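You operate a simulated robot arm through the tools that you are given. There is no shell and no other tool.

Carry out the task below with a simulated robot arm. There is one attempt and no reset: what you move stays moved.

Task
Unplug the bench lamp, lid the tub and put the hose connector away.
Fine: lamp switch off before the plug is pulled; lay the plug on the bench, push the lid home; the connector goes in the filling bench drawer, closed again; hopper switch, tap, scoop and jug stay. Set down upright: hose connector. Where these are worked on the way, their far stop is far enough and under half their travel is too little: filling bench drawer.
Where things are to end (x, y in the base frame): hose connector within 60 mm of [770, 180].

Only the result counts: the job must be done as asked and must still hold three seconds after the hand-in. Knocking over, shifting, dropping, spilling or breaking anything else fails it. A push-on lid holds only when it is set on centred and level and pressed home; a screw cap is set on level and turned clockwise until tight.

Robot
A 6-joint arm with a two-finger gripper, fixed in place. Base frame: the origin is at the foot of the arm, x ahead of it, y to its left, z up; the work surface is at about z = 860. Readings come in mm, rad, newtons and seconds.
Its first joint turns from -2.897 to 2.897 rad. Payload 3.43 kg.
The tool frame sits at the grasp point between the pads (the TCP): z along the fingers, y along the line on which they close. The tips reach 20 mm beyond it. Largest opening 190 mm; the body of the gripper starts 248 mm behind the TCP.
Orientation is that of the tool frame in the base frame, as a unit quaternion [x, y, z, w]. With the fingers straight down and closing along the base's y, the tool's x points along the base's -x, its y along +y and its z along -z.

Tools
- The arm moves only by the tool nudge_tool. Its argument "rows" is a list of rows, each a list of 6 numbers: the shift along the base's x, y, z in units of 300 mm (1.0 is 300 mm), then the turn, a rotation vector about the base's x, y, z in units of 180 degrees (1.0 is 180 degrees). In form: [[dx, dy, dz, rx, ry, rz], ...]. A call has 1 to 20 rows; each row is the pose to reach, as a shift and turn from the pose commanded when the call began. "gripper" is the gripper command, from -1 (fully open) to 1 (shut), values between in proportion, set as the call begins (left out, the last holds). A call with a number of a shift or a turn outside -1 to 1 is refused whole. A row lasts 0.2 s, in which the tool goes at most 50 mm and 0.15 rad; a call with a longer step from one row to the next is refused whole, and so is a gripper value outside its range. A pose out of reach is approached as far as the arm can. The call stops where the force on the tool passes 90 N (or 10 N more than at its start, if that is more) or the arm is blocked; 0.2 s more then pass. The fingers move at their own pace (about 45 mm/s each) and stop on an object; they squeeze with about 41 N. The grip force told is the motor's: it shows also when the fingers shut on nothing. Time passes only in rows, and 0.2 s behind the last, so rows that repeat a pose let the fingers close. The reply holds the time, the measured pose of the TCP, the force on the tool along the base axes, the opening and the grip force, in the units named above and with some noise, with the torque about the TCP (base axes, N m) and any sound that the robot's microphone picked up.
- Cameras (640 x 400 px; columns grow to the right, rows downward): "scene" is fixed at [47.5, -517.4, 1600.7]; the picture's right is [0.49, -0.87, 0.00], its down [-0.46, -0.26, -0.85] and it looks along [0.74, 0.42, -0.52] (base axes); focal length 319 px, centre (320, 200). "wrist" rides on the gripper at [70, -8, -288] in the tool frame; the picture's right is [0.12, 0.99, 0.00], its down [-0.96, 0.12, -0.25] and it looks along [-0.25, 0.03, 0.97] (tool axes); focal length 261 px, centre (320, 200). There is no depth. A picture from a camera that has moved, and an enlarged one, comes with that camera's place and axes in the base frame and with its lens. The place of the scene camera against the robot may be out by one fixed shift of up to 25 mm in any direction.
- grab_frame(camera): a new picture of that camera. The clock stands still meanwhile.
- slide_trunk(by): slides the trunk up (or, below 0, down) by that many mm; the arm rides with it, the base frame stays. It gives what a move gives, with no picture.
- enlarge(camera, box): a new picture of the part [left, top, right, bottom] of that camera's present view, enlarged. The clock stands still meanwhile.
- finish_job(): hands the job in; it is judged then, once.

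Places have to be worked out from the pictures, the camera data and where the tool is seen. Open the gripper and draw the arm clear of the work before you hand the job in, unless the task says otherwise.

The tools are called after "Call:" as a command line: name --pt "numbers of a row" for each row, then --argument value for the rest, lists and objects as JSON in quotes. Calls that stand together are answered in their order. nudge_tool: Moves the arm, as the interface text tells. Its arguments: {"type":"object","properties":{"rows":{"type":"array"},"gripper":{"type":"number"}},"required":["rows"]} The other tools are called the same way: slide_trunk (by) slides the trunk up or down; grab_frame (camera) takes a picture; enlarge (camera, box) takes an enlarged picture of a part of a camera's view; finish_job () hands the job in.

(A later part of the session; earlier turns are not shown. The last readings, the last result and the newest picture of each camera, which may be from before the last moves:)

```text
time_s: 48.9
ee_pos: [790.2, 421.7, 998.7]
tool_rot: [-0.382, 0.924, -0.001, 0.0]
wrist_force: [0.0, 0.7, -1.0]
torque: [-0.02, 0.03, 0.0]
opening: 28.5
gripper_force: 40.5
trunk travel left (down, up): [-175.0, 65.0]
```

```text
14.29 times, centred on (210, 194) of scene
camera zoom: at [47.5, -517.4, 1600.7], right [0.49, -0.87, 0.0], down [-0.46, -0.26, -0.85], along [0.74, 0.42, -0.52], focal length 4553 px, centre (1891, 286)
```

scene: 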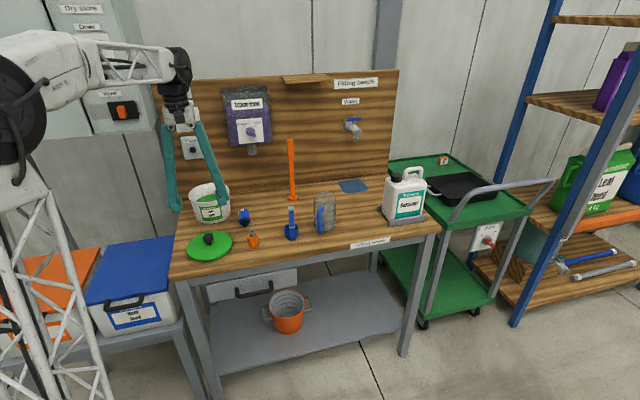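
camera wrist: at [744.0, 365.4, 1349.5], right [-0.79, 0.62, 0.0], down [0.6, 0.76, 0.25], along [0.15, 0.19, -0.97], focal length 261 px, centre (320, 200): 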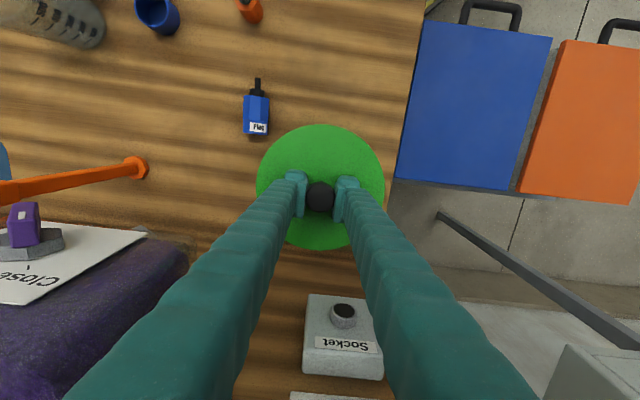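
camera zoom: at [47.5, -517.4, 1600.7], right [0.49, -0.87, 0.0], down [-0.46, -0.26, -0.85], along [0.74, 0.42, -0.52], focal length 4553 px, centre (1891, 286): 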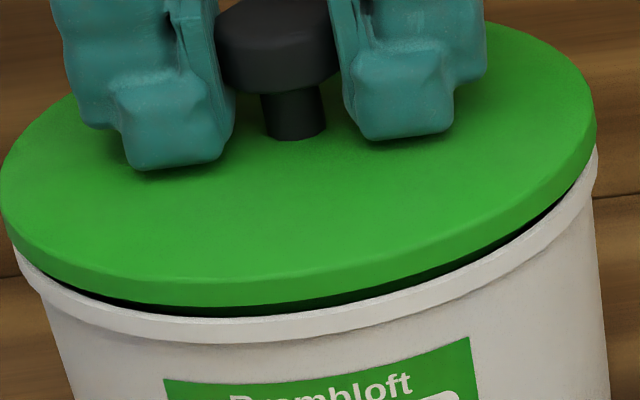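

No contact force now at a lower height, so the boss has entered the tub mouth. I keep lowering gently until the lid seats.

Call:
nudge_tool --pt "0 0 -0.005 0 0 0" --pt "0 0 -0.01 0 0 0" --pt "0 0 -0.015 0 0 0"

Call:
enlarge --camera "scene" --box '[192, 180, 228, 208]'

```text
time_s: 49.7
ee_pos: [789.1, 422.2, 996.7]
tool_rot: [-0.383, 0.924, 0.0, 0.001]
wrist_force: [-4.7, -5.2, 20.6]
torque: [0.77, -0.7, 0.03]
opening: 28.4
gripper_force: 40.6
trunk travel left (down, up): [-175.0, 65.0]
```

```text
14.29 times, centred on (210, 194) of scene
camera zoom: at [47.5, -517.4, 1600.7], right [0.49, -0.87, 0.0], down [-0.46, -0.26, -0.85], along [0.74, 0.42, -0.52], focal length 4553 px, centre (1891, 286)
```

zoom: 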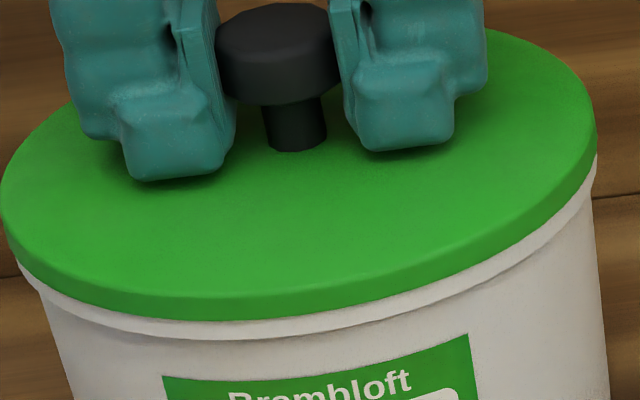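

The lid is now almost flush, with light contact on the back side. I ease it 1.2 mm forward and press down a little more.

Call:
nudge_tool --pt "-0.0028 -0.0028 0 0 0 0" --pt "-0.0028 -0.0028 -0.005 0 0 0" --pt "-0.0028 -0.0028 -0.0083 0 0 0"

Call:
enlarge --camera "scene" --box '[192, 180, 228, 208]'

```text
time_s: 50.5
ee_pos: [789.5, 421.1, 995.4]
tool_rot: [-0.383, 0.924, 0.001, 0.001]
wrist_force: [2.7, -2.1, 51.0]
torque: [-0.22, 0.25, -0.09]
opening: 28.4
gripper_force: 40.8
trunk travel left (down, up): [-175.0, 65.0]
```

```text
14.29 times, centred on (210, 194) of scene
camera zoom: at [47.5, -517.4, 1600.7], right [0.49, -0.87, 0.0], down [-0.46, -0.26, -0.85], along [0.74, 0.42, -0.52], focal length 4553 px, centre (1891, 286)
```

zoom: 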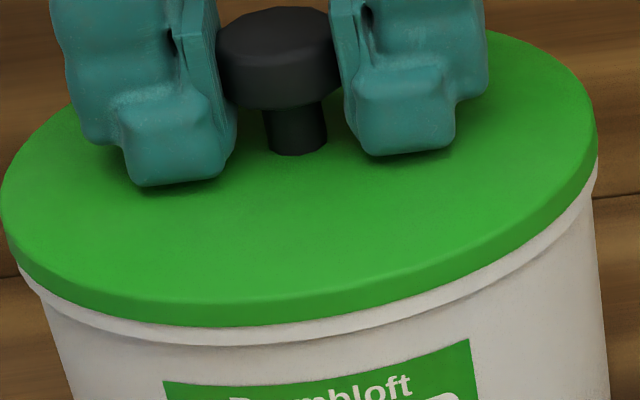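

Centred contact at 51 N with little torque. I press further to drive it home.

Call:
nudge_tool --pt "0 0 -0.0033 0 0 0" --pt "0 0 -0.0067 0 0 0" --pt "0 0 -0.01 0 0 0" --pt "0 0 -0.0133 0 0 0"

Call:
enlarge --camera "scene" --box '[192, 180, 228, 208]'

```text
time_s: 51.4
ee_pos: [789.1, 421.0, 995.2]
tool_rot: [-0.382, 0.924, 0.0, 0.004]
wrist_force: [-12.5, -8.7, 36.5]
torque: [-0.46, 1.07, 0.04]
opening: 28.8
gripper_force: 40.9
trunk travel left (down, up): [-175.0, 65.0]
stopped in row 4: the force on the tool passed its limit at 92 N (the readings are from after the stop); the commanded pose is now the measured one
```

```text
14.29 times, centred on (210, 194) of scene
camera zoom: at [47.5, -517.4, 1600.7], right [0.49, -0.87, 0.0], down [-0.46, -0.26, -0.85], along [0.74, 0.42, -0.52], focal length 4553 px, centre (1891, 286)
```

zoom: 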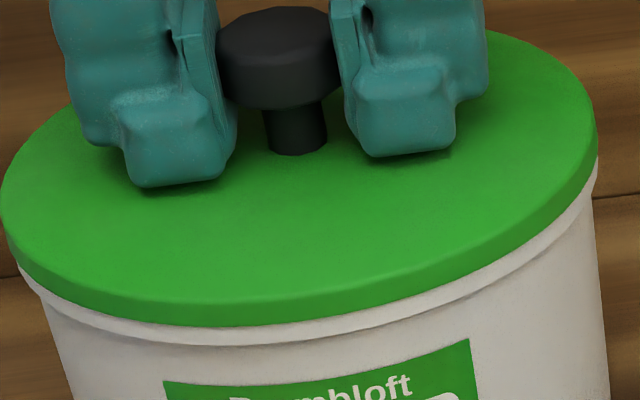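

It took 92 N without further travel. I do a tiny 2 mm lift test to see whether the lid resists, which tells me it has latched.

Call:
nudge_tool --pt "0 0 0.0033 0 0 0" --pt "0 0 0.0067 0 0 0"

Call:
enlarge --camera "scene" --box '[192, 180, 228, 208]'

```text
time_s: 52.0
ee_pos: [789.9, 423.1, 996.4]
tool_rot: [-0.383, 0.924, 0.0, 0.002]
wrist_force: [-17.8, -9.6, 28.5]
torque: [-0.05, 0.57, 0.15]
opening: 28.6
gripper_force: 40.9
trunk travel left (down, up): [-175.0, 65.0]
```

```text
14.29 times, centred on (210, 194) of scene
camera zoom: at [47.5, -517.4, 1600.7], right [0.49, -0.87, 0.0], down [-0.46, -0.26, -0.85], along [0.74, 0.42, -0.52], focal length 4553 px, centre (1891, 286)
```

zoom: 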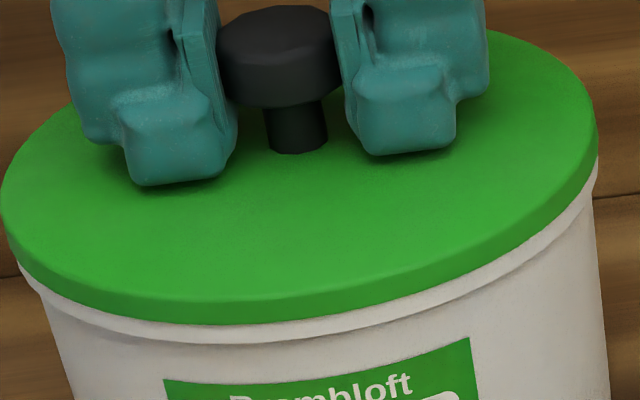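

There's side load from my grip. I release the knob so the lid can self-centre, then look at how it sits.

Call:
nudge_tool --pt "0 0 0 0 0 0" --pt "0 0 0 0 0 0" --pt "0 0 0 0 0 0" --gripper 0.3

Call:
enlarge --camera "scene" --box '[192, 180, 228, 208]'

Call:
grab_frame --camera "wrist"

```text
time_s: 52.8
ee_pos: [791.8, 421.7, 996.0]
tool_rot: [-0.383, 0.924, 0.001, 0.004]
wrist_force: [6.6, -0.2, 27.5]
torque: [0.17, 0.26, 0.07]
opening: 60.8
gripper_force: 0.1
trunk travel left (down, up): [-175.0, 65.0]
```

```text
14.29 times, centred on (210, 194) of scene
camera zoom: at [47.5, -517.4, 1600.7], right [0.49, -0.87, 0.0], down [-0.46, -0.26, -0.85], along [0.74, 0.42, -0.52], focal length 4553 px, centre (1891, 286)
```

zoom: 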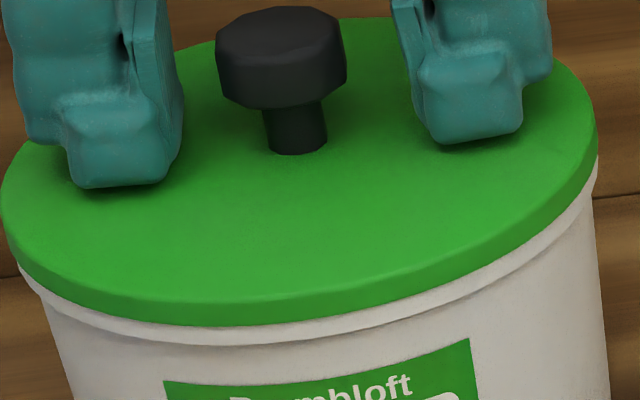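

```text
taken
camera wrist: at [746.3, 366.1, 1282.9], right [-0.79, 0.62, 0.0], down [0.6, 0.76, 0.25], along [0.16, 0.2, -0.97], focal length 261 px, centre (320, 200)
```

wrist: 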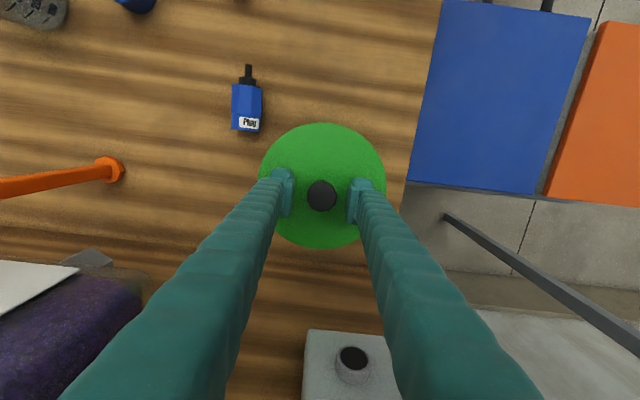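

The remaining 27 N came from the fingertips resting on the lid plate itself (plate top ≈976). I raise clear and inspect how the lid sits.

Call:
nudge_tool --pt "0 0 0.05 0 0 0" --pt "0 0 0.15 0 0 0" --pt "0 0 0.27 0 0 0" --pt "0 0 0.27 0 0 0"

Call:
enlarge --camera "scene" --box '[192, 180, 228, 208]'

Call:
enlarge --camera "wrist" --box '[240, 100, 400, 260]'

```text
time_s: 53.8
ee_pos: [790.6, 423.9, 1074.0]
tool_rot: [-0.382, 0.924, -0.001, 0.003]
wrist_force: [-0.3, -0.9, 0.0]
torque: [0.01, 0.01, -0.03]
opening: 66.5
gripper_force: 0.0
trunk travel left (down, up): [-175.0, 65.0]
```

```text
14.29 times, centred on (210, 194) of scene
camera zoom: at [47.5, -517.4, 1600.7], right [0.49, -0.87, 0.0], down [-0.46, -0.26, -0.85], along [0.74, 0.42, -0.52], focal length 4553 px, centre (1891, 286)
```

zoom: 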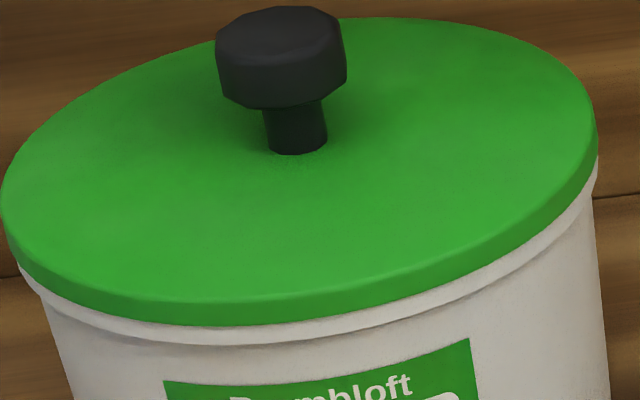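

```text
2.50 times, centred on (320, 180) of wrist
camera zoom: at [745.8, 368.4, 1361.7], right [-0.79, 0.62, 0.0], down [0.6, 0.76, 0.25], along [0.16, 0.2, -0.97], focal length 652 px, centre (320, 250)
```

zoom: 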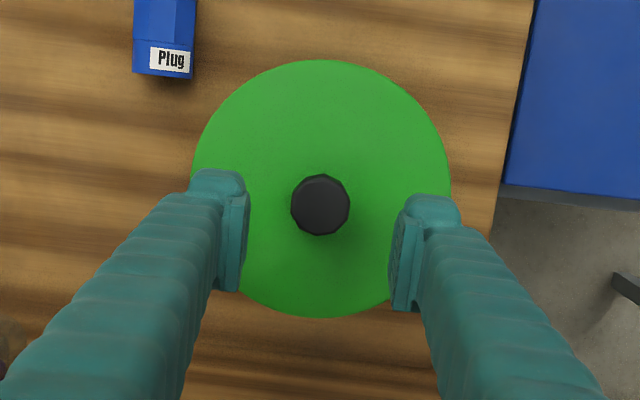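

The lid sits level and flush on the rim. To be sure it's home I'll press the knob top with closed fingertips: close, recentre 3 mm, then descend.

Call:
nudge_tool --pt "-0.004 -0.004 0 0 0.001 0" --pt "-0.008 -0.008 0 0 0.002 0" --pt "-0.008 -0.008 0 0 0.002 0" --pt "-0.008 -0.008 0 0 0.002 0" --pt "-0.008 -0.008 0 0 0.002 0" --gripper 1

Call:
nudge_tool --pt "0 0 -0.06 0 0 0" --pt "0 0 -0.11 0 0 0" --pt "0 0 -0.13 0 0 0"

Call:
enlarge --camera "scene" --box '[180, 165, 240, 225]'

Call:
enlarge --camera "wrist" --box '[240, 100, 400, 260]'

```text
time_s: 55.0
ee_pos: [787.5, 421.0, 1074.7]
tool_rot: [-0.383, 0.924, 0.002, 0.0]
wrist_force: [0.2, 0.2, -0.5]
torque: [-0.01, -0.02, 0.01]
opening: 0.0
gripper_force: 35.1
trunk travel left (down, up): [-175.0, 65.0]
```

```text
time_s: 55.8
ee_pos: [788.6, 420.3, 1036.8]
tool_rot: [-0.382, 0.924, 0.002, 0.0]
wrist_force: [-0.7, 0.4, 0.5]
torque: [0.0, -0.02, -0.01]
opening: 0.0
gripper_force: 34.6
trunk travel left (down, up): [-175.0, 65.0]
```

```text
6.67 times, centred on (210, 195) of scene
camera zoom: at [47.5, -517.4, 1600.7], right [0.49, -0.87, 0.0], down [-0.46, -0.26, -0.85], along [0.74, 0.42, -0.52], focal length 2125 px, centre (1053, 233)
```

zoom: 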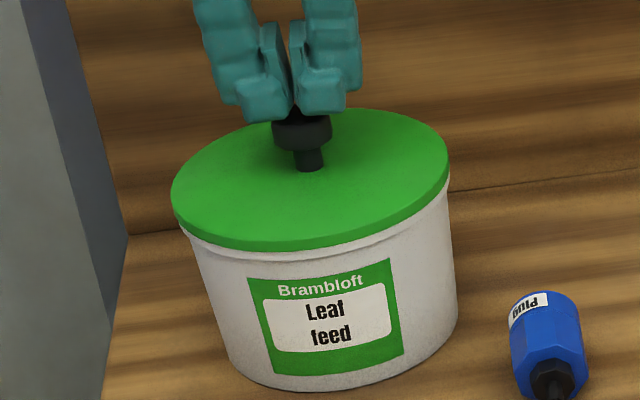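

```text
2.50 times, centred on (320, 180) of wrist
camera zoom: at [745.2, 364.9, 1324.0], right [-0.79, 0.62, 0.0], down [0.6, 0.76, 0.25], along [0.15, 0.2, -0.97], focal length 652 px, centre (320, 250)
```

zoom: 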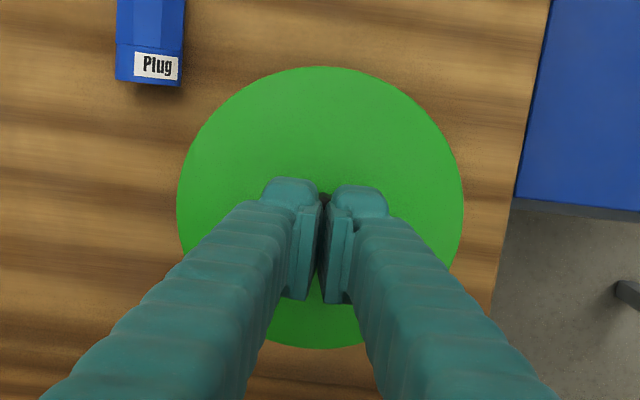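

Fingertips are centred over the knob. I press down in 2 mm steps; the call stops itself at 90 N.

Call:
nudge_tool --pt "0 0 -0.0067 0 0 0" --pt "0 0 -0.0133 0 0 0" --pt "0 0 -0.02 0 0 0" --pt "0 0 -0.0267 0 0 0" --pt "0 0 -0.0333 0 0 0" --pt "0 0 -0.04 0 0 0" --pt "0 0 -0.0467 0 0 0"

Call:
enlarge --camera "scene" --box '[192, 180, 228, 208]'

```text
time_s: 57.4
ee_pos: [788.9, 419.7, 1029.9]
tool_rot: [-0.383, 0.924, 0.002, 0.005]
wrist_force: [13.6, 12.7, 90.1]
torque: [0.01, -0.05, -0.06]
opening: 5.9
gripper_force: 34.5
trunk travel left (down, up): [-175.0, 65.0]
```

```text
14.29 times, centred on (210, 194) of scene
camera zoom: at [47.5, -517.4, 1600.7], right [0.49, -0.87, 0.0], down [-0.46, -0.26, -0.85], along [0.74, 0.42, -0.52], focal length 4553 px, centre (1891, 286)
```

zoom: 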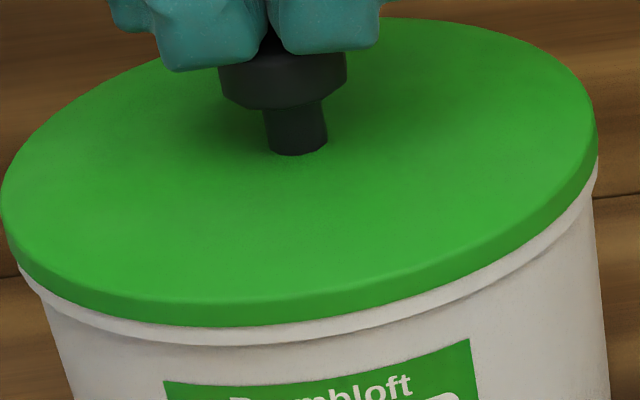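

Pressed with 90 N and the lid doesn't move further; it's flush all round. I raise clear and inspect once more.

Call:
nudge_tool --pt "0 0 0.05 0 0 0" --pt "0 0 0.16 0 0 0" --pt "0 0 0.3 0 0 0" --pt "0 0 0.44 0 0 0"

Call:
enlarge --camera "scene" --box '[192, 180, 228, 208]'

Call:
grab_frame --camera "wrist"

Call:
enlarge --camera "scene" --box '[160, 230, 320, 340]'

```text
time_s: 58.4
ee_pos: [789.6, 420.2, 1154.6]
tool_rot: [-0.382, 0.924, 0.002, 0.0]
wrist_force: [0.4, 0.8, -0.4]
torque: [-0.01, 0.0, 0.01]
opening: 0.3
gripper_force: 34.2
trunk travel left (down, up): [-175.0, 65.0]
```

```text
14.29 times, centred on (210, 194) of scene
camera zoom: at [47.5, -517.4, 1600.7], right [0.49, -0.87, 0.0], down [-0.46, -0.26, -0.85], along [0.74, 0.42, -0.52], focal length 4553 px, centre (1891, 286)
```

zoom: 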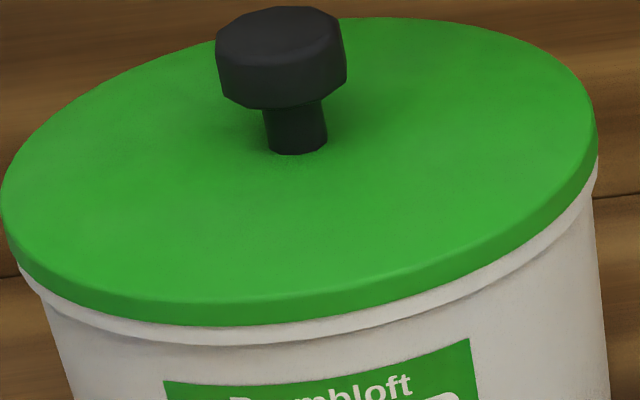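

```text
taken
camera wrist: at [745.9, 365.1, 1442.3], right [-0.79, 0.62, 0.0], down [0.6, 0.76, 0.25], along [0.15, 0.2, -0.97], focal length 261 px, centre (320, 200)
```

wrist: 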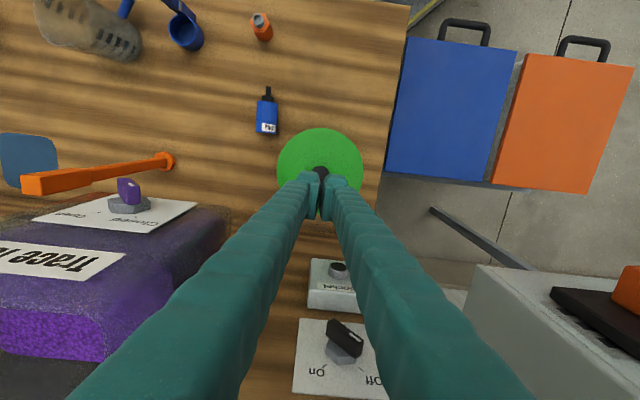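

```text
3.64 times, centred on (240, 285) of scene
camera zoom: at [47.5, -517.4, 1600.7], right [0.49, -0.87, 0.0], down [-0.46, -0.26, -0.85], along [0.74, 0.42, -0.52], focal length 1159 px, centre (611, -109)
```

zoom: 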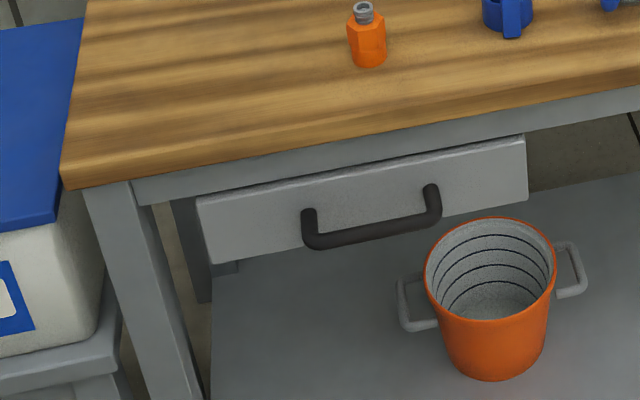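

Lid is seated. Next the drawer: handle bar estimated at about (623,82,~727), ~28 mm in front of the bench edge, bar running along the bench. I move in front of the bench and yaw the tool −90° so the fingers can close across the bar, then look.

Call:
nudge_tool --pt "-0.06 -0.1073 0 0 0 -0.0417" --pt "-0.12 -0.2145 0 0 0 -0.0833" --pt "-0.18 -0.3218 0 0 0 -0.125" --pt "-0.24 -0.4291 -0.02 0 0 -0.1667" --pt "-0.3 -0.5364 -0.06 0 0 -0.2083" --pt "-0.36 -0.6437 -0.1 0 0 -0.25" --pt "-0.42 -0.751 -0.14 0 0 -0.2917" --pt "-0.48 -0.8582 -0.2 0 0 -0.3333" --pt "-0.54 -0.9655 -0.28 0 0 -0.375" --pt "-0.6 -0.9655 -0.36 0 0 -0.4167" --pt "-0.66 -0.9655 -0.44 0 0 -0.4583" --pt "-0.7187 -0.9655 -0.5153 0 0 -0.5"

Call:
grab_frame --camera "wrist"

Call:
grab_frame --camera "scene"

```text
time_s: 61.0
ee_pos: [573.1, 129.1, 999.7]
tool_rot: [0.383, 0.924, 0.002, 0.001]
wrist_force: [0.2, -0.4, -0.5]
torque: [0.0, 0.04, -0.05]
opening: 0.2
gripper_force: 33.9
trunk travel left (down, up): [-175.0, 65.0]
```

```text
taken
camera wrist: at [516.2, 174.5, 1287.2], right [0.62, 0.79, 0.0], down [0.76, -0.6, 0.25], along [0.2, -0.15, -0.97], focal length 261 px, centre (320, 200)
```

wrist: 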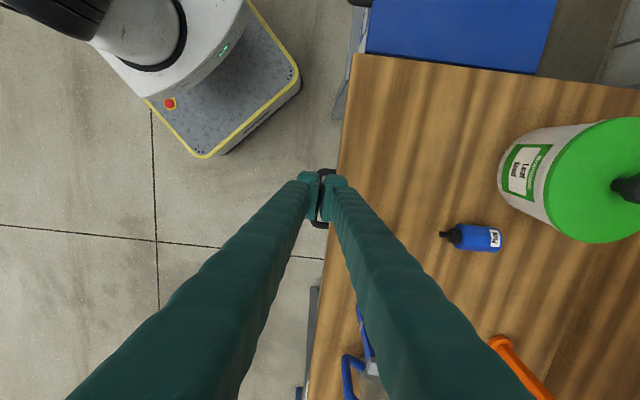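

```text
taken
```

scene: 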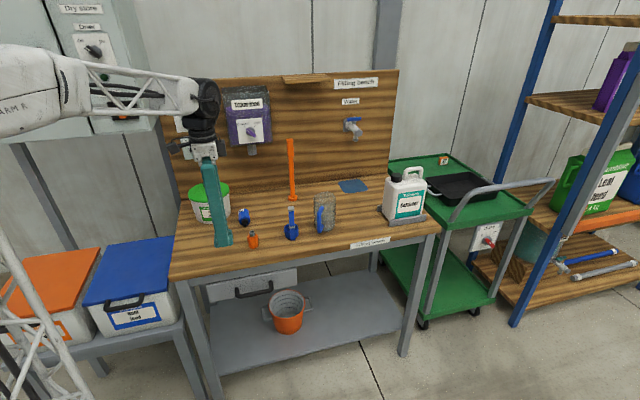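

Yaw is right. I shift along the bench and a bit forward of it so the handle is visible beside the fingers.

Call:
nudge_tool --pt "-0.03 -0.1 0 0 0 0" --pt "-0.05 -0.2 0 0 0 0" --pt "-0.06 -0.3 0 0 0 0" --pt "-0.067 -0.388 0 0 0 0"

Call:
grab_frame --camera "wrist"

Call:
enlarge --camera "wrist" --box '[280, 80, 440, 240]'

```text
time_s: 62.0
ee_pos: [552.5, 14.5, 1002.0]
tool_rot: [0.382, 0.924, 0.001, 0.0]
wrist_force: [0.5, -1.4, -0.1]
torque: [-0.03, 0.0, -0.01]
opening: 0.1
gripper_force: 34.3
trunk travel left (down, up): [-175.0, 65.0]
```

```text
taken
camera wrist: at [497.0, 58.6, 1288.2], right [0.62, 0.79, 0.0], down [0.76, -0.6, 0.25], along [0.2, -0.15, -0.97], focal length 261 px, centre (320, 200)
```

wrist: 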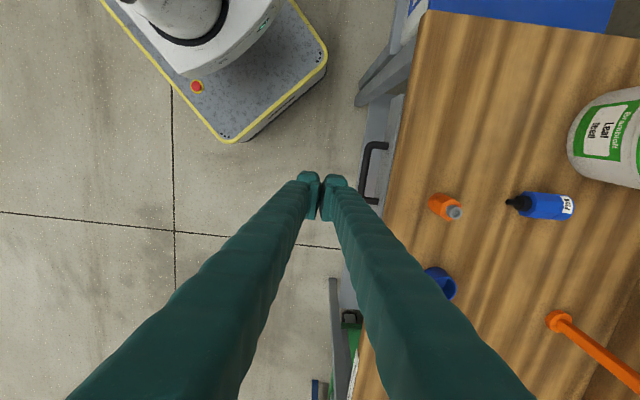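

```text
2.50 times, centred on (360, 160) of wrist
camera zoom: at [497.0, 58.6, 1288.2], right [0.62, 0.79, 0.0], down [0.76, -0.6, 0.25], along [0.2, -0.15, -0.97], focal length 652 px, centre (220, 300)
```

zoom: 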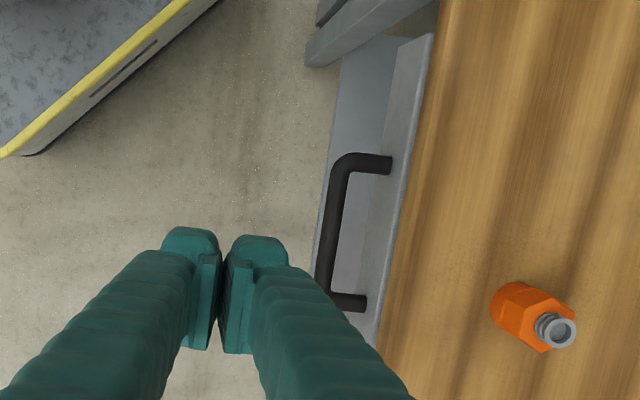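

Handle measured: bar at n≈498.5 (about 20 mm before the bench edge), e≈379, z≈727, panel at n≈537. I tilt the tool 40° toward the bench so the rear finger can slip behind the bar under the bench edge, with a 30 mm opening.

Call:
nudge_tool --pt "0.0036 0.0043 -0.0949 0.0262 -0.0262 0" --pt "0.0072 0.0086 -0.1898 0.0524 -0.0524 0" --pt "0.0108 0.0129 -0.2847 0.0786 -0.0786 0" --pt "0.0145 0.0171 -0.3795 0.1047 -0.1047 0" --pt "0.0181 0.0214 -0.4744 0.1309 -0.1309 0" --pt "0.0217 0.0257 -0.5693 0.1571 -0.1571 0" --gripper 0.684

Call:
grab_frame --camera "wrist"

Call:
grab_frame --camera "scene"

```text
time_s: 63.4
ee_pos: [558.3, 24.0, 828.5]
tool_rot: [0.359, 0.868, 0.317, 0.133]
wrist_force: [-0.8, 0.6, -0.4]
torque: [-0.14, -0.06, -0.14]
opening: 30.0
gripper_force: 0.1
trunk travel left (down, up): [-175.0, 65.0]
```

```text
taken
camera wrist: at [371.3, -60.8, 1043.6], right [0.45, 0.62, 0.64], down [0.63, -0.73, 0.26], along [0.63, 0.28, -0.72], focal length 261 px, centre (320, 200)
```

wrist: 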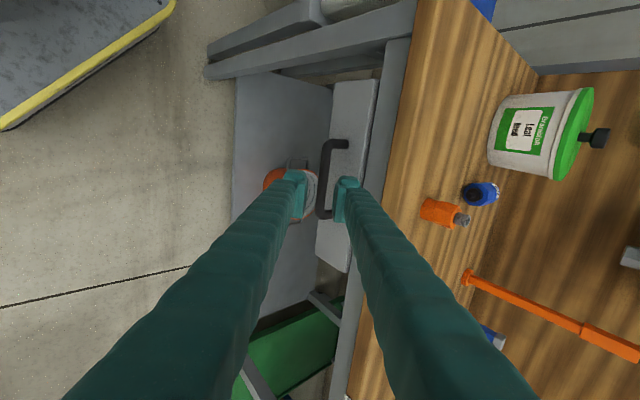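

```text
taken
```

scene: 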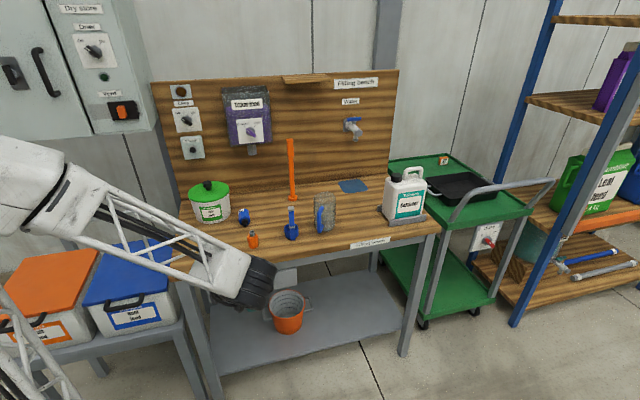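

The pose is good and unobstructed. I enlarge the wrist view to check the bar relative to the finger axis.

Call:
enlarge --camera "wrist" --box '[260, 110, 400, 250]'

```text
2.86 times, centred on (330, 180) of wrist
camera zoom: at [371.3, -60.8, 1043.6], right [0.45, 0.62, 0.64], down [0.63, -0.73, 0.26], along [0.63, 0.28, -0.72], focal length 745 px, centre (291, 257)
```

zoom: 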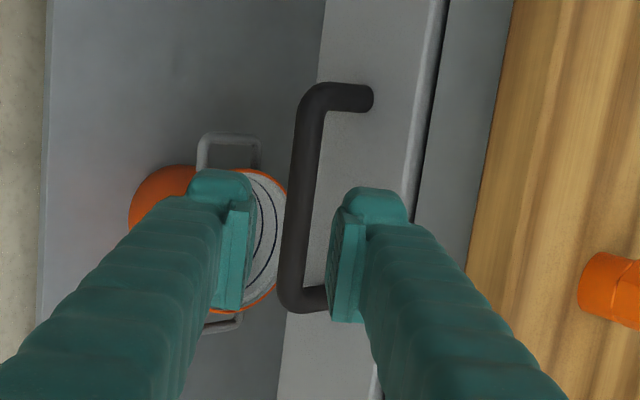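

The bar lies ~8.5 mm off-axis toward the rear finger and is at z≈738. I correct laterally and advance 90 mm along the tool axis, stopping short to recheck.

Call:
nudge_tool --pt "0.0233 0.0073 0.0183 0 0 0" --pt "0.0915 0.0754 -0.0967 0 0 0" --pt "0.1598 0.1438 -0.2115 0 0 0"

Call:
enlarge --camera "wrist" --box '[260, 110, 400, 250]'

Call:
enlarge --camera "scene" --box '[160, 220, 320, 340]'

```text
time_s: 64.2
ee_pos: [610.2, 65.1, 770.4]
tool_rot: [0.359, 0.868, 0.317, 0.13]
wrist_force: [-0.3, -0.3, 1.3]
torque: [-0.07, -0.02, -0.06]
opening: 29.8
gripper_force: 0.0
out of reach, approached as far as the arm can: row 3
trunk travel left (down, up): [-175.0, 65.0]
```

```text
2.86 times, centred on (330, 180) of wrist
camera zoom: at [424.9, -20.3, 984.6], right [0.45, 0.62, 0.64], down [0.63, -0.73, 0.26], along [0.63, 0.28, -0.72], focal length 745 px, centre (291, 257)
```

zoom: 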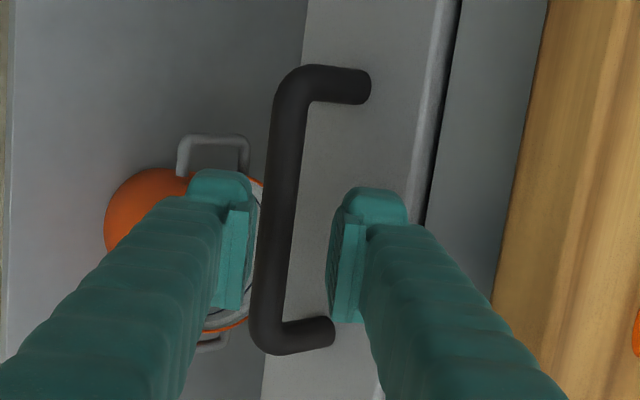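

```text
3.33 times, centred on (240, 280) of scene
camera zoom: at [47.5, -517.4, 1600.7], right [0.49, -0.87, 0.0], down [-0.46, -0.26, -0.85], along [0.74, 0.42, -0.52], focal length 1062 px, centre (587, -67)
```

zoom: 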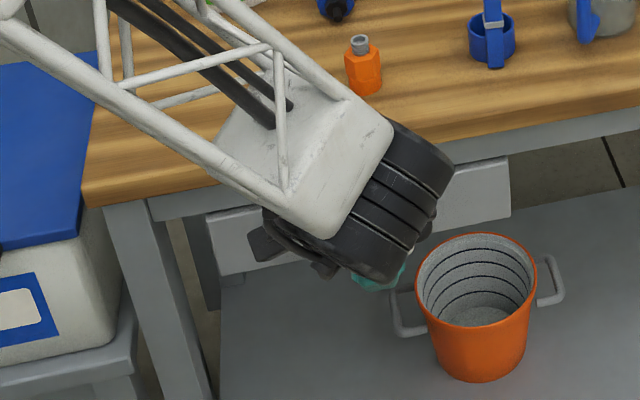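

The arm ran out of reach near the bar, so the trunk has to come down. I retreat along the tool axis, rise 120 mm, then lower the trunk 120 mm (the arm rides with it).

Call:
nudge_tool --pt "-0.0682 -0.0682 0.1149 0 0 0" --pt "-0.1364 -0.1364 0.2297 0 0 0" --pt "-0.1364 -0.1364 0.37 0 0 0" --pt "-0.1364 -0.1364 0.51 0 0 0" --pt "-0.1364 -0.1364 0.63 0 0 0"

Call:
grab_frame --camera "scene"

```text
time_s: 65.4
ee_pos: [570.8, 20.9, 957.6]
tool_rot: [0.359, 0.868, 0.317, 0.131]
wrist_force: [0.4, 0.6, -0.7]
torque: [0.1, 0.04, 0.03]
opening: 29.9
gripper_force: 0.1
trunk travel left (down, up): [-175.0, 65.0]
```

```text
taken
```

scene: 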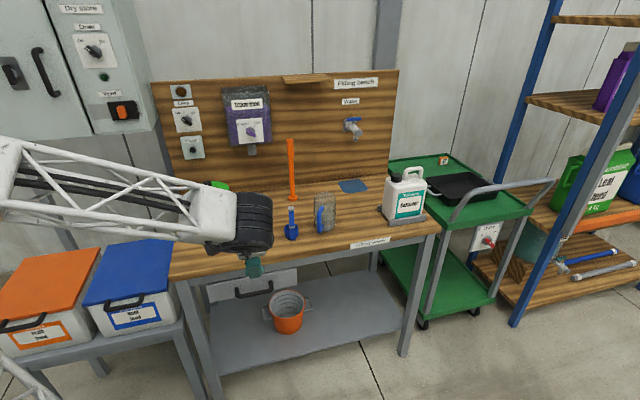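

Clear of everything with the arm well in front of the bench. Lowering the trunk by 120 mm.

Call:
slide_trunk --by -120

Call:
grab_frame --camera "scene"

Call:
grab_frame --camera "wrist"

```text
time_s: 66.9
ee_pos: [571.7, 21.1, 838.9]
tool_rot: [0.359, 0.868, 0.317, 0.131]
wrist_force: [0.4, -0.1, 0.1]
torque: [-0.02, -0.01, -0.01]
opening: 30.2
gripper_force: 0.0
trunk travel left (down, up): [-55.0, 185.0]
```

```text
taken
```

scene: 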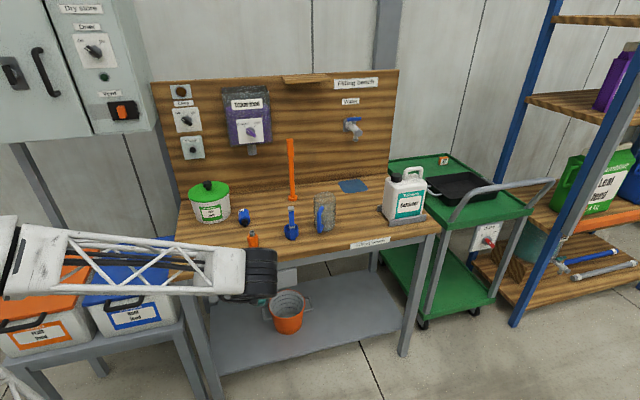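

```text
taken
camera wrist: at [385.2, -63.9, 1052.6], right [0.45, 0.62, 0.64], down [0.63, -0.73, 0.26], along [0.63, 0.28, -0.72], focal length 261 px, centre (320, 200)
```

wrist: 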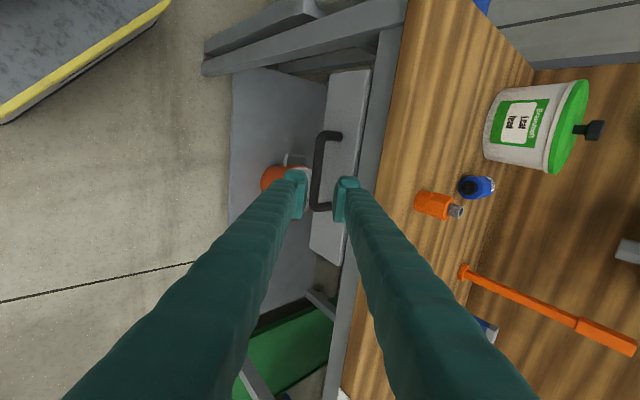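

Trunk is lowered and the tool is at z≈838 with the same tilt. I zoom to re-measure the bar relative to the tool axis.

Call:
enlarge --camera "wrist" --box '[260, 110, 400, 250]'

```text
2.86 times, centred on (330, 180) of wrist
camera zoom: at [385.2, -63.9, 1052.6], right [0.45, 0.62, 0.64], down [0.63, -0.73, 0.26], along [0.63, 0.28, -0.72], focal length 745 px, centre (291, 257)
```

zoom: 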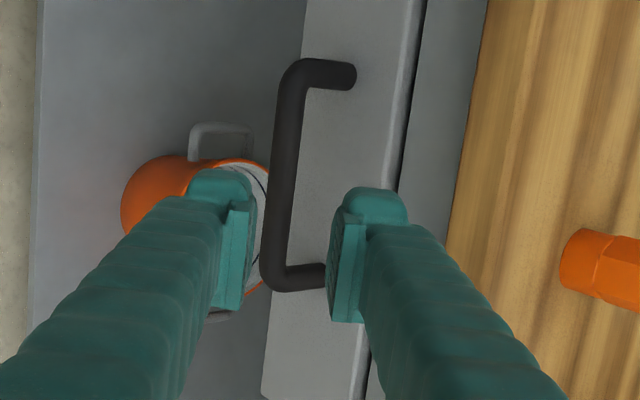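

Bar is now ~4 mm the other way and I'm ~9 mm off in e. I correct and advance 90 mm along the axis.

Call:
nudge_tool --pt "-0.0276 0.0148 -0.0075 0 0 0" --pt "0.0405 0.083 -0.1224 0 0 0" --pt "0.109 0.1513 -0.2373 0 0 0"

Call:
enlarge --camera "wrist" --box '[260, 110, 400, 250]'

Call:
enlarge --camera "scene" --box '[160, 220, 320, 340]'

```text
time_s: 67.7
ee_pos: [601.7, 67.0, 767.2]
tool_rot: [0.36, 0.867, 0.317, 0.132]
wrist_force: [-0.4, -0.1, 0.5]
torque: [-0.05, -0.04, -0.05]
opening: 30.1
gripper_force: 0.0
trunk travel left (down, up): [-55.0, 185.0]
```

```text
2.86 times, centred on (330, 180) of wrist
camera zoom: at [416.6, -18.2, 981.3], right [0.45, 0.62, 0.64], down [0.63, -0.73, 0.26], along [0.63, 0.28, -0.72], focal length 745 px, centre (291, 257)
```

zoom: 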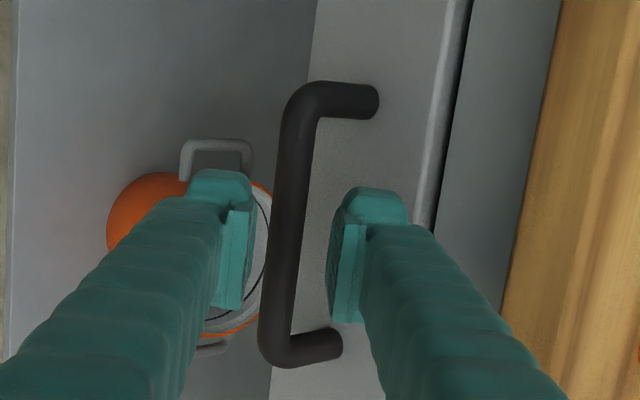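

```text
3.33 times, centred on (240, 280) of scene
camera zoom: at [47.5, -517.4, 1600.7], right [0.49, -0.87, 0.0], down [-0.46, -0.26, -0.85], along [0.74, 0.42, -0.52], focal length 1062 px, centre (587, -67)
```

zoom: 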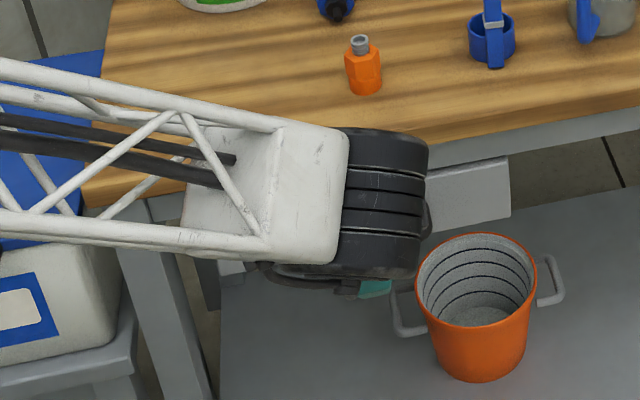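

Aligned: bar is centred between the fingers, ~37 mm ahead. I advance 31 mm so the bar sits between the pads, then check.

Call:
nudge_tool --pt "0.0235 0.0235 -0.0395 0 0 0" --pt "0.047 0.047 -0.079 0 0 0"

Call:
enlarge --camera "wrist" --box '[260, 110, 400, 250]'

```text
time_s: 68.3
ee_pos: [616.6, 80.3, 743.9]
tool_rot: [0.36, 0.867, 0.318, 0.131]
wrist_force: [-0.1, -1.4, -0.3]
torque: [0.02, -0.06, -0.03]
opening: 29.9
gripper_force: 0.1
trunk travel left (down, up): [-55.0, 185.0]
```

```text
2.86 times, centred on (330, 180) of wrist
camera zoom: at [430.5, -4.4, 958.2], right [0.45, 0.62, 0.64], down [0.63, -0.73, 0.26], along [0.63, 0.28, -0.72], focal length 745 px, centre (291, 257)
```

zoom: 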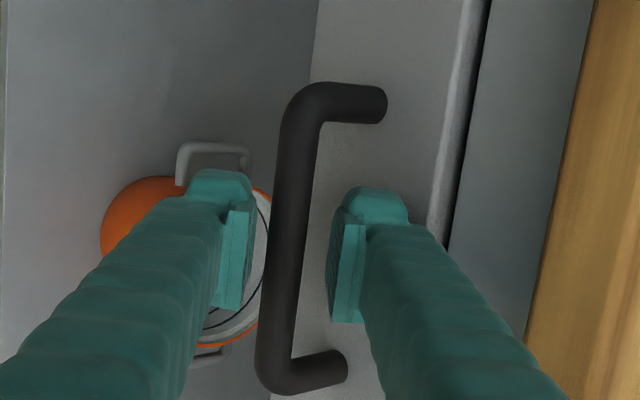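

No contact and the bar is centred. I close on the handle bar.

Call:
nudge_tool --pt "0 0 0 0 0 0" --pt "0 0 0 0 0 0" --pt "0 0 0 0 0 0" --gripper 1

Call:
enlarge --camera "wrist" --box '[260, 110, 400, 250]'

```text
time_s: 69.1
ee_pos: [615.3, 80.3, 742.4]
tool_rot: [0.361, 0.867, 0.317, 0.131]
wrist_force: [-11.6, -8.2, -17.3]
torque: [0.3, 0.55, -0.91]
opening: 14.9
gripper_force: 45.0
trunk travel left (down, up): [-55.0, 185.0]
```

```text
2.86 times, centred on (330, 180) of wrist
camera zoom: at [430.3, -5.0, 957.3], right [0.45, 0.62, 0.64], down [0.63, -0.73, 0.26], along [0.63, 0.28, -0.72], focal length 745 px, centre (291, 257)
```

zoom: 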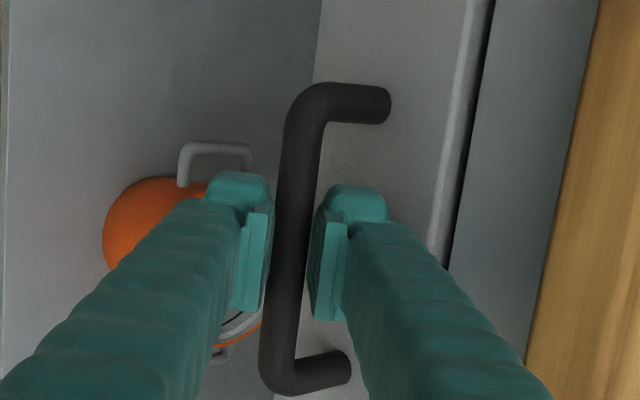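

Handle gripped (15 mm bar). I pull the drawer straight out along the bench normal, 200 mm first.

Call:
nudge_tool --pt "-0.0354 -0.0354 0 0 0 0" --pt "-0.0825 -0.0825 0 0 0 0" --pt "-0.1296 -0.1296 0 0 0 0" --pt "-0.1768 -0.1768 0 0 0 0" --pt "-0.2239 -0.2239 0 0 0 0" --pt "-0.271 -0.271 0 0 0 0" --pt "-0.3182 -0.3182 0 0 0 0" --pt "-0.3653 -0.3653 0 0 0 0" --pt "-0.4124 -0.4124 0 0 0 0" --pt "-0.4714 -0.4714 0 0 0 0"

Call:
grab_frame --camera "wrist"

Call:
grab_frame --camera "scene"

```text
time_s: 71.3
ee_pos: [475.2, -61.8, 743.6]
tool_rot: [0.359, 0.868, 0.317, 0.132]
wrist_force: [-10.9, 10.8, -26.0]
torque: [0.48, 0.75, -0.72]
opening: 14.2
gripper_force: 45.1
trunk travel left (down, up): [-55.0, 185.0]
```

```text
taken
camera wrist: at [289.7, -146.5, 958.6], right [0.45, 0.62, 0.64], down [0.63, -0.73, 0.26], along [0.63, 0.28, -0.72], focal length 261 px, centre (320, 200)
```

wrist: 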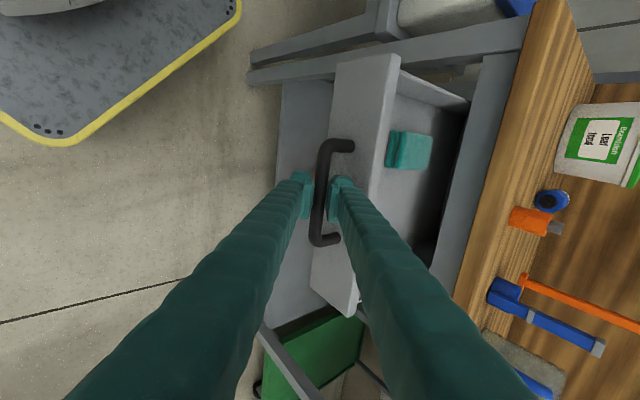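

```text
taken
```

scene: 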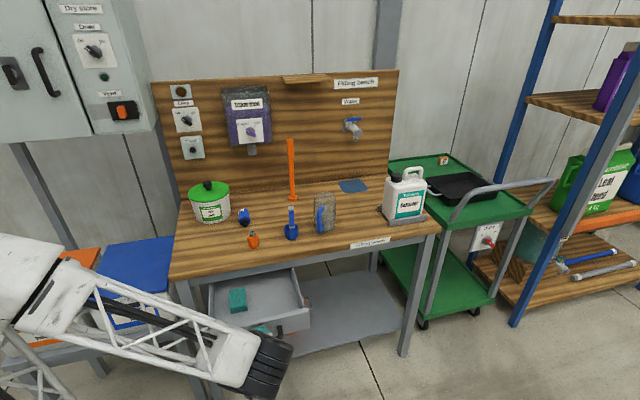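

Drawer is open 200 mm, showing a teal box inside on the left. I keep pulling to reach well past half travel or the far stop.

Call:
nudge_tool --pt "-0.0354 -0.0354 0 0 0 0" --pt "-0.0707 -0.0707 0 0 0 0" --pt "-0.1061 -0.1061 0 0 0 0" --pt "-0.1414 -0.1414 0 0 0 0" --pt "-0.1768 -0.1768 0 0 0 0" --pt "-0.2121 -0.2121 0 0 0 0"

Call:
grab_frame --camera "wrist"

Call:
grab_frame --camera "scene"

```text
time_s: 72.7
ee_pos: [418.4, -119.6, 750.9]
tool_rot: [0.36, 0.865, 0.323, 0.137]
wrist_force: [15.1, 23.7, 81.2]
torque: [1.82, -0.39, -0.18]
opening: 2.3
gripper_force: 37.1
trunk travel left (down, up): [-55.0, 185.0]
stopped in row 6: the force on the tool passed its limit at 98 N (the readings are from after the stop); the commanded pose is now the measured one
```

```text
taken
camera wrist: at [229.4, -205.6, 962.9], right [0.45, 0.61, 0.65], down [0.62, -0.73, 0.27], along [0.64, 0.29, -0.71], focal length 261 px, centre (320, 200)
```

wrist: 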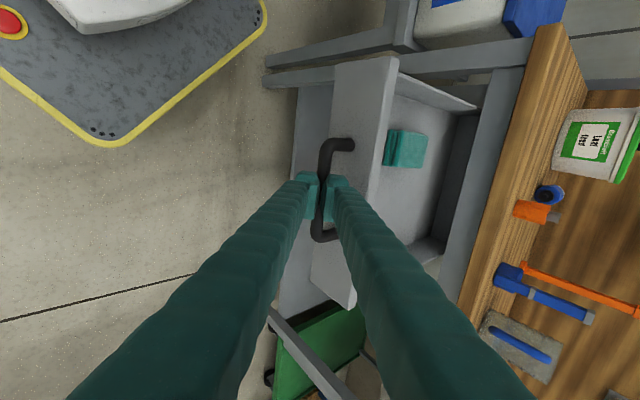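

```text
taken
```

scene: 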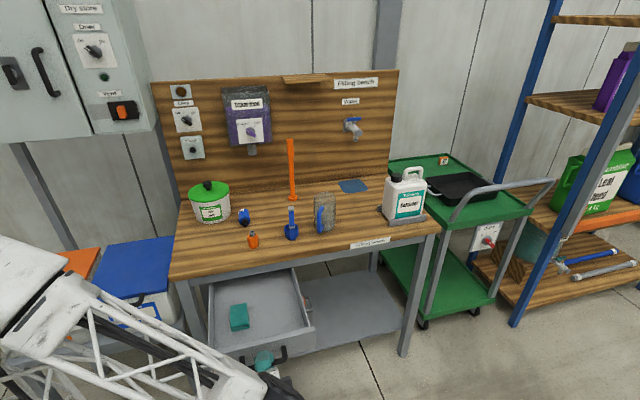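

The drawer reached its far stop and the fingers slipped toward the bar's edge. I open slightly to release the handle.

Call:
nudge_tool --pt "0 0 0 0 0 0" --pt "0 0 0 0 0 0" --pt "0 0 0 0 0 0" --gripper 0.684

Call:
enlarge --camera "wrist" --box '[240, 60, 480, 260]'

```text
time_s: 73.5
ee_pos: [417.5, -122.2, 747.0]
tool_rot: [0.359, 0.866, 0.32, 0.134]
wrist_force: [-0.2, 0.7, -0.3]
torque: [0.0, 0.01, 0.01]
opening: 30.0
gripper_force: 0.0
trunk travel left (down, up): [-55.0, 185.0]
```

```text
2.00 times, centred on (360, 160) of wrist
camera zoom: at [229.7, -206.8, 959.0], right [0.45, 0.62, 0.65], down [0.63, -0.73, 0.27], along [0.64, 0.29, -0.72], focal length 521 px, centre (240, 280)
```

zoom: 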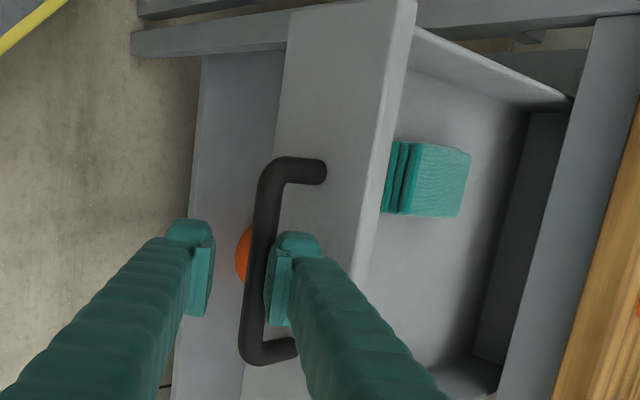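

Released. The rear finger still sits behind the bar, so I back out 45 mm along the tool axis, then rise and bring the tool back to vertical.

Call:
nudge_tool --pt "-0.0341 -0.0341 0.0575 0 0 0" --pt "-0.0682 -0.0682 0.1149 0 0 0" --pt "-0.0682 -0.0682 0.26 0 0 0" --pt "-0.0682 -0.0682 0.41 -0.0262 0.0262 0" --pt "-0.03 -0.03 0.55 -0.0524 0.0524 0" --pt "0.02 0.02 0.68 -0.0786 0.0786 0" --pt "0.07 0.07 0.8 -0.1047 0.1047 0" --pt "0.12 0.12 0.85 -0.1309 0.1309 0" --pt "0.17 0.17 0.88 -0.1571 0.1571 0"

Call:
grab_frame --camera "wrist"

Call:
grab_frame --camera "scene"

```text
time_s: 75.7
ee_pos: [451.2, -133.0, 1012.8]
tool_rot: [0.454, 0.891, 0.003, 0.005]
wrist_force: [0.9, -0.4, -0.4]
torque: [-0.05, 0.01, 0.06]
opening: 29.9
gripper_force: 0.1
trunk travel left (down, up): [-55.0, 185.0]
stopped in row 9: the arm was blocked; the commanded pose is now the measured one
```

```text
taken
camera wrist: at [398.2, -80.5, 1299.6], right [0.73, 0.68, 0.01], down [0.66, -0.71, 0.26], along [0.18, -0.18, -0.97], focal length 261 px, centre (320, 200)
```

wrist: 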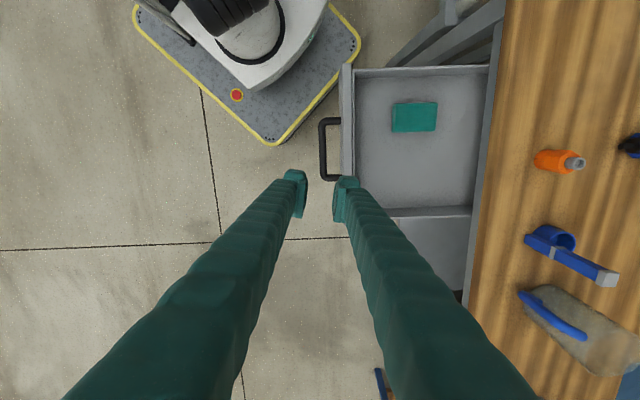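

```text
taken
```

scene: 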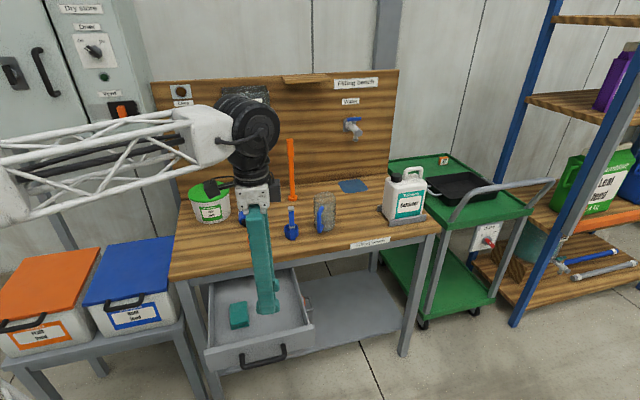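

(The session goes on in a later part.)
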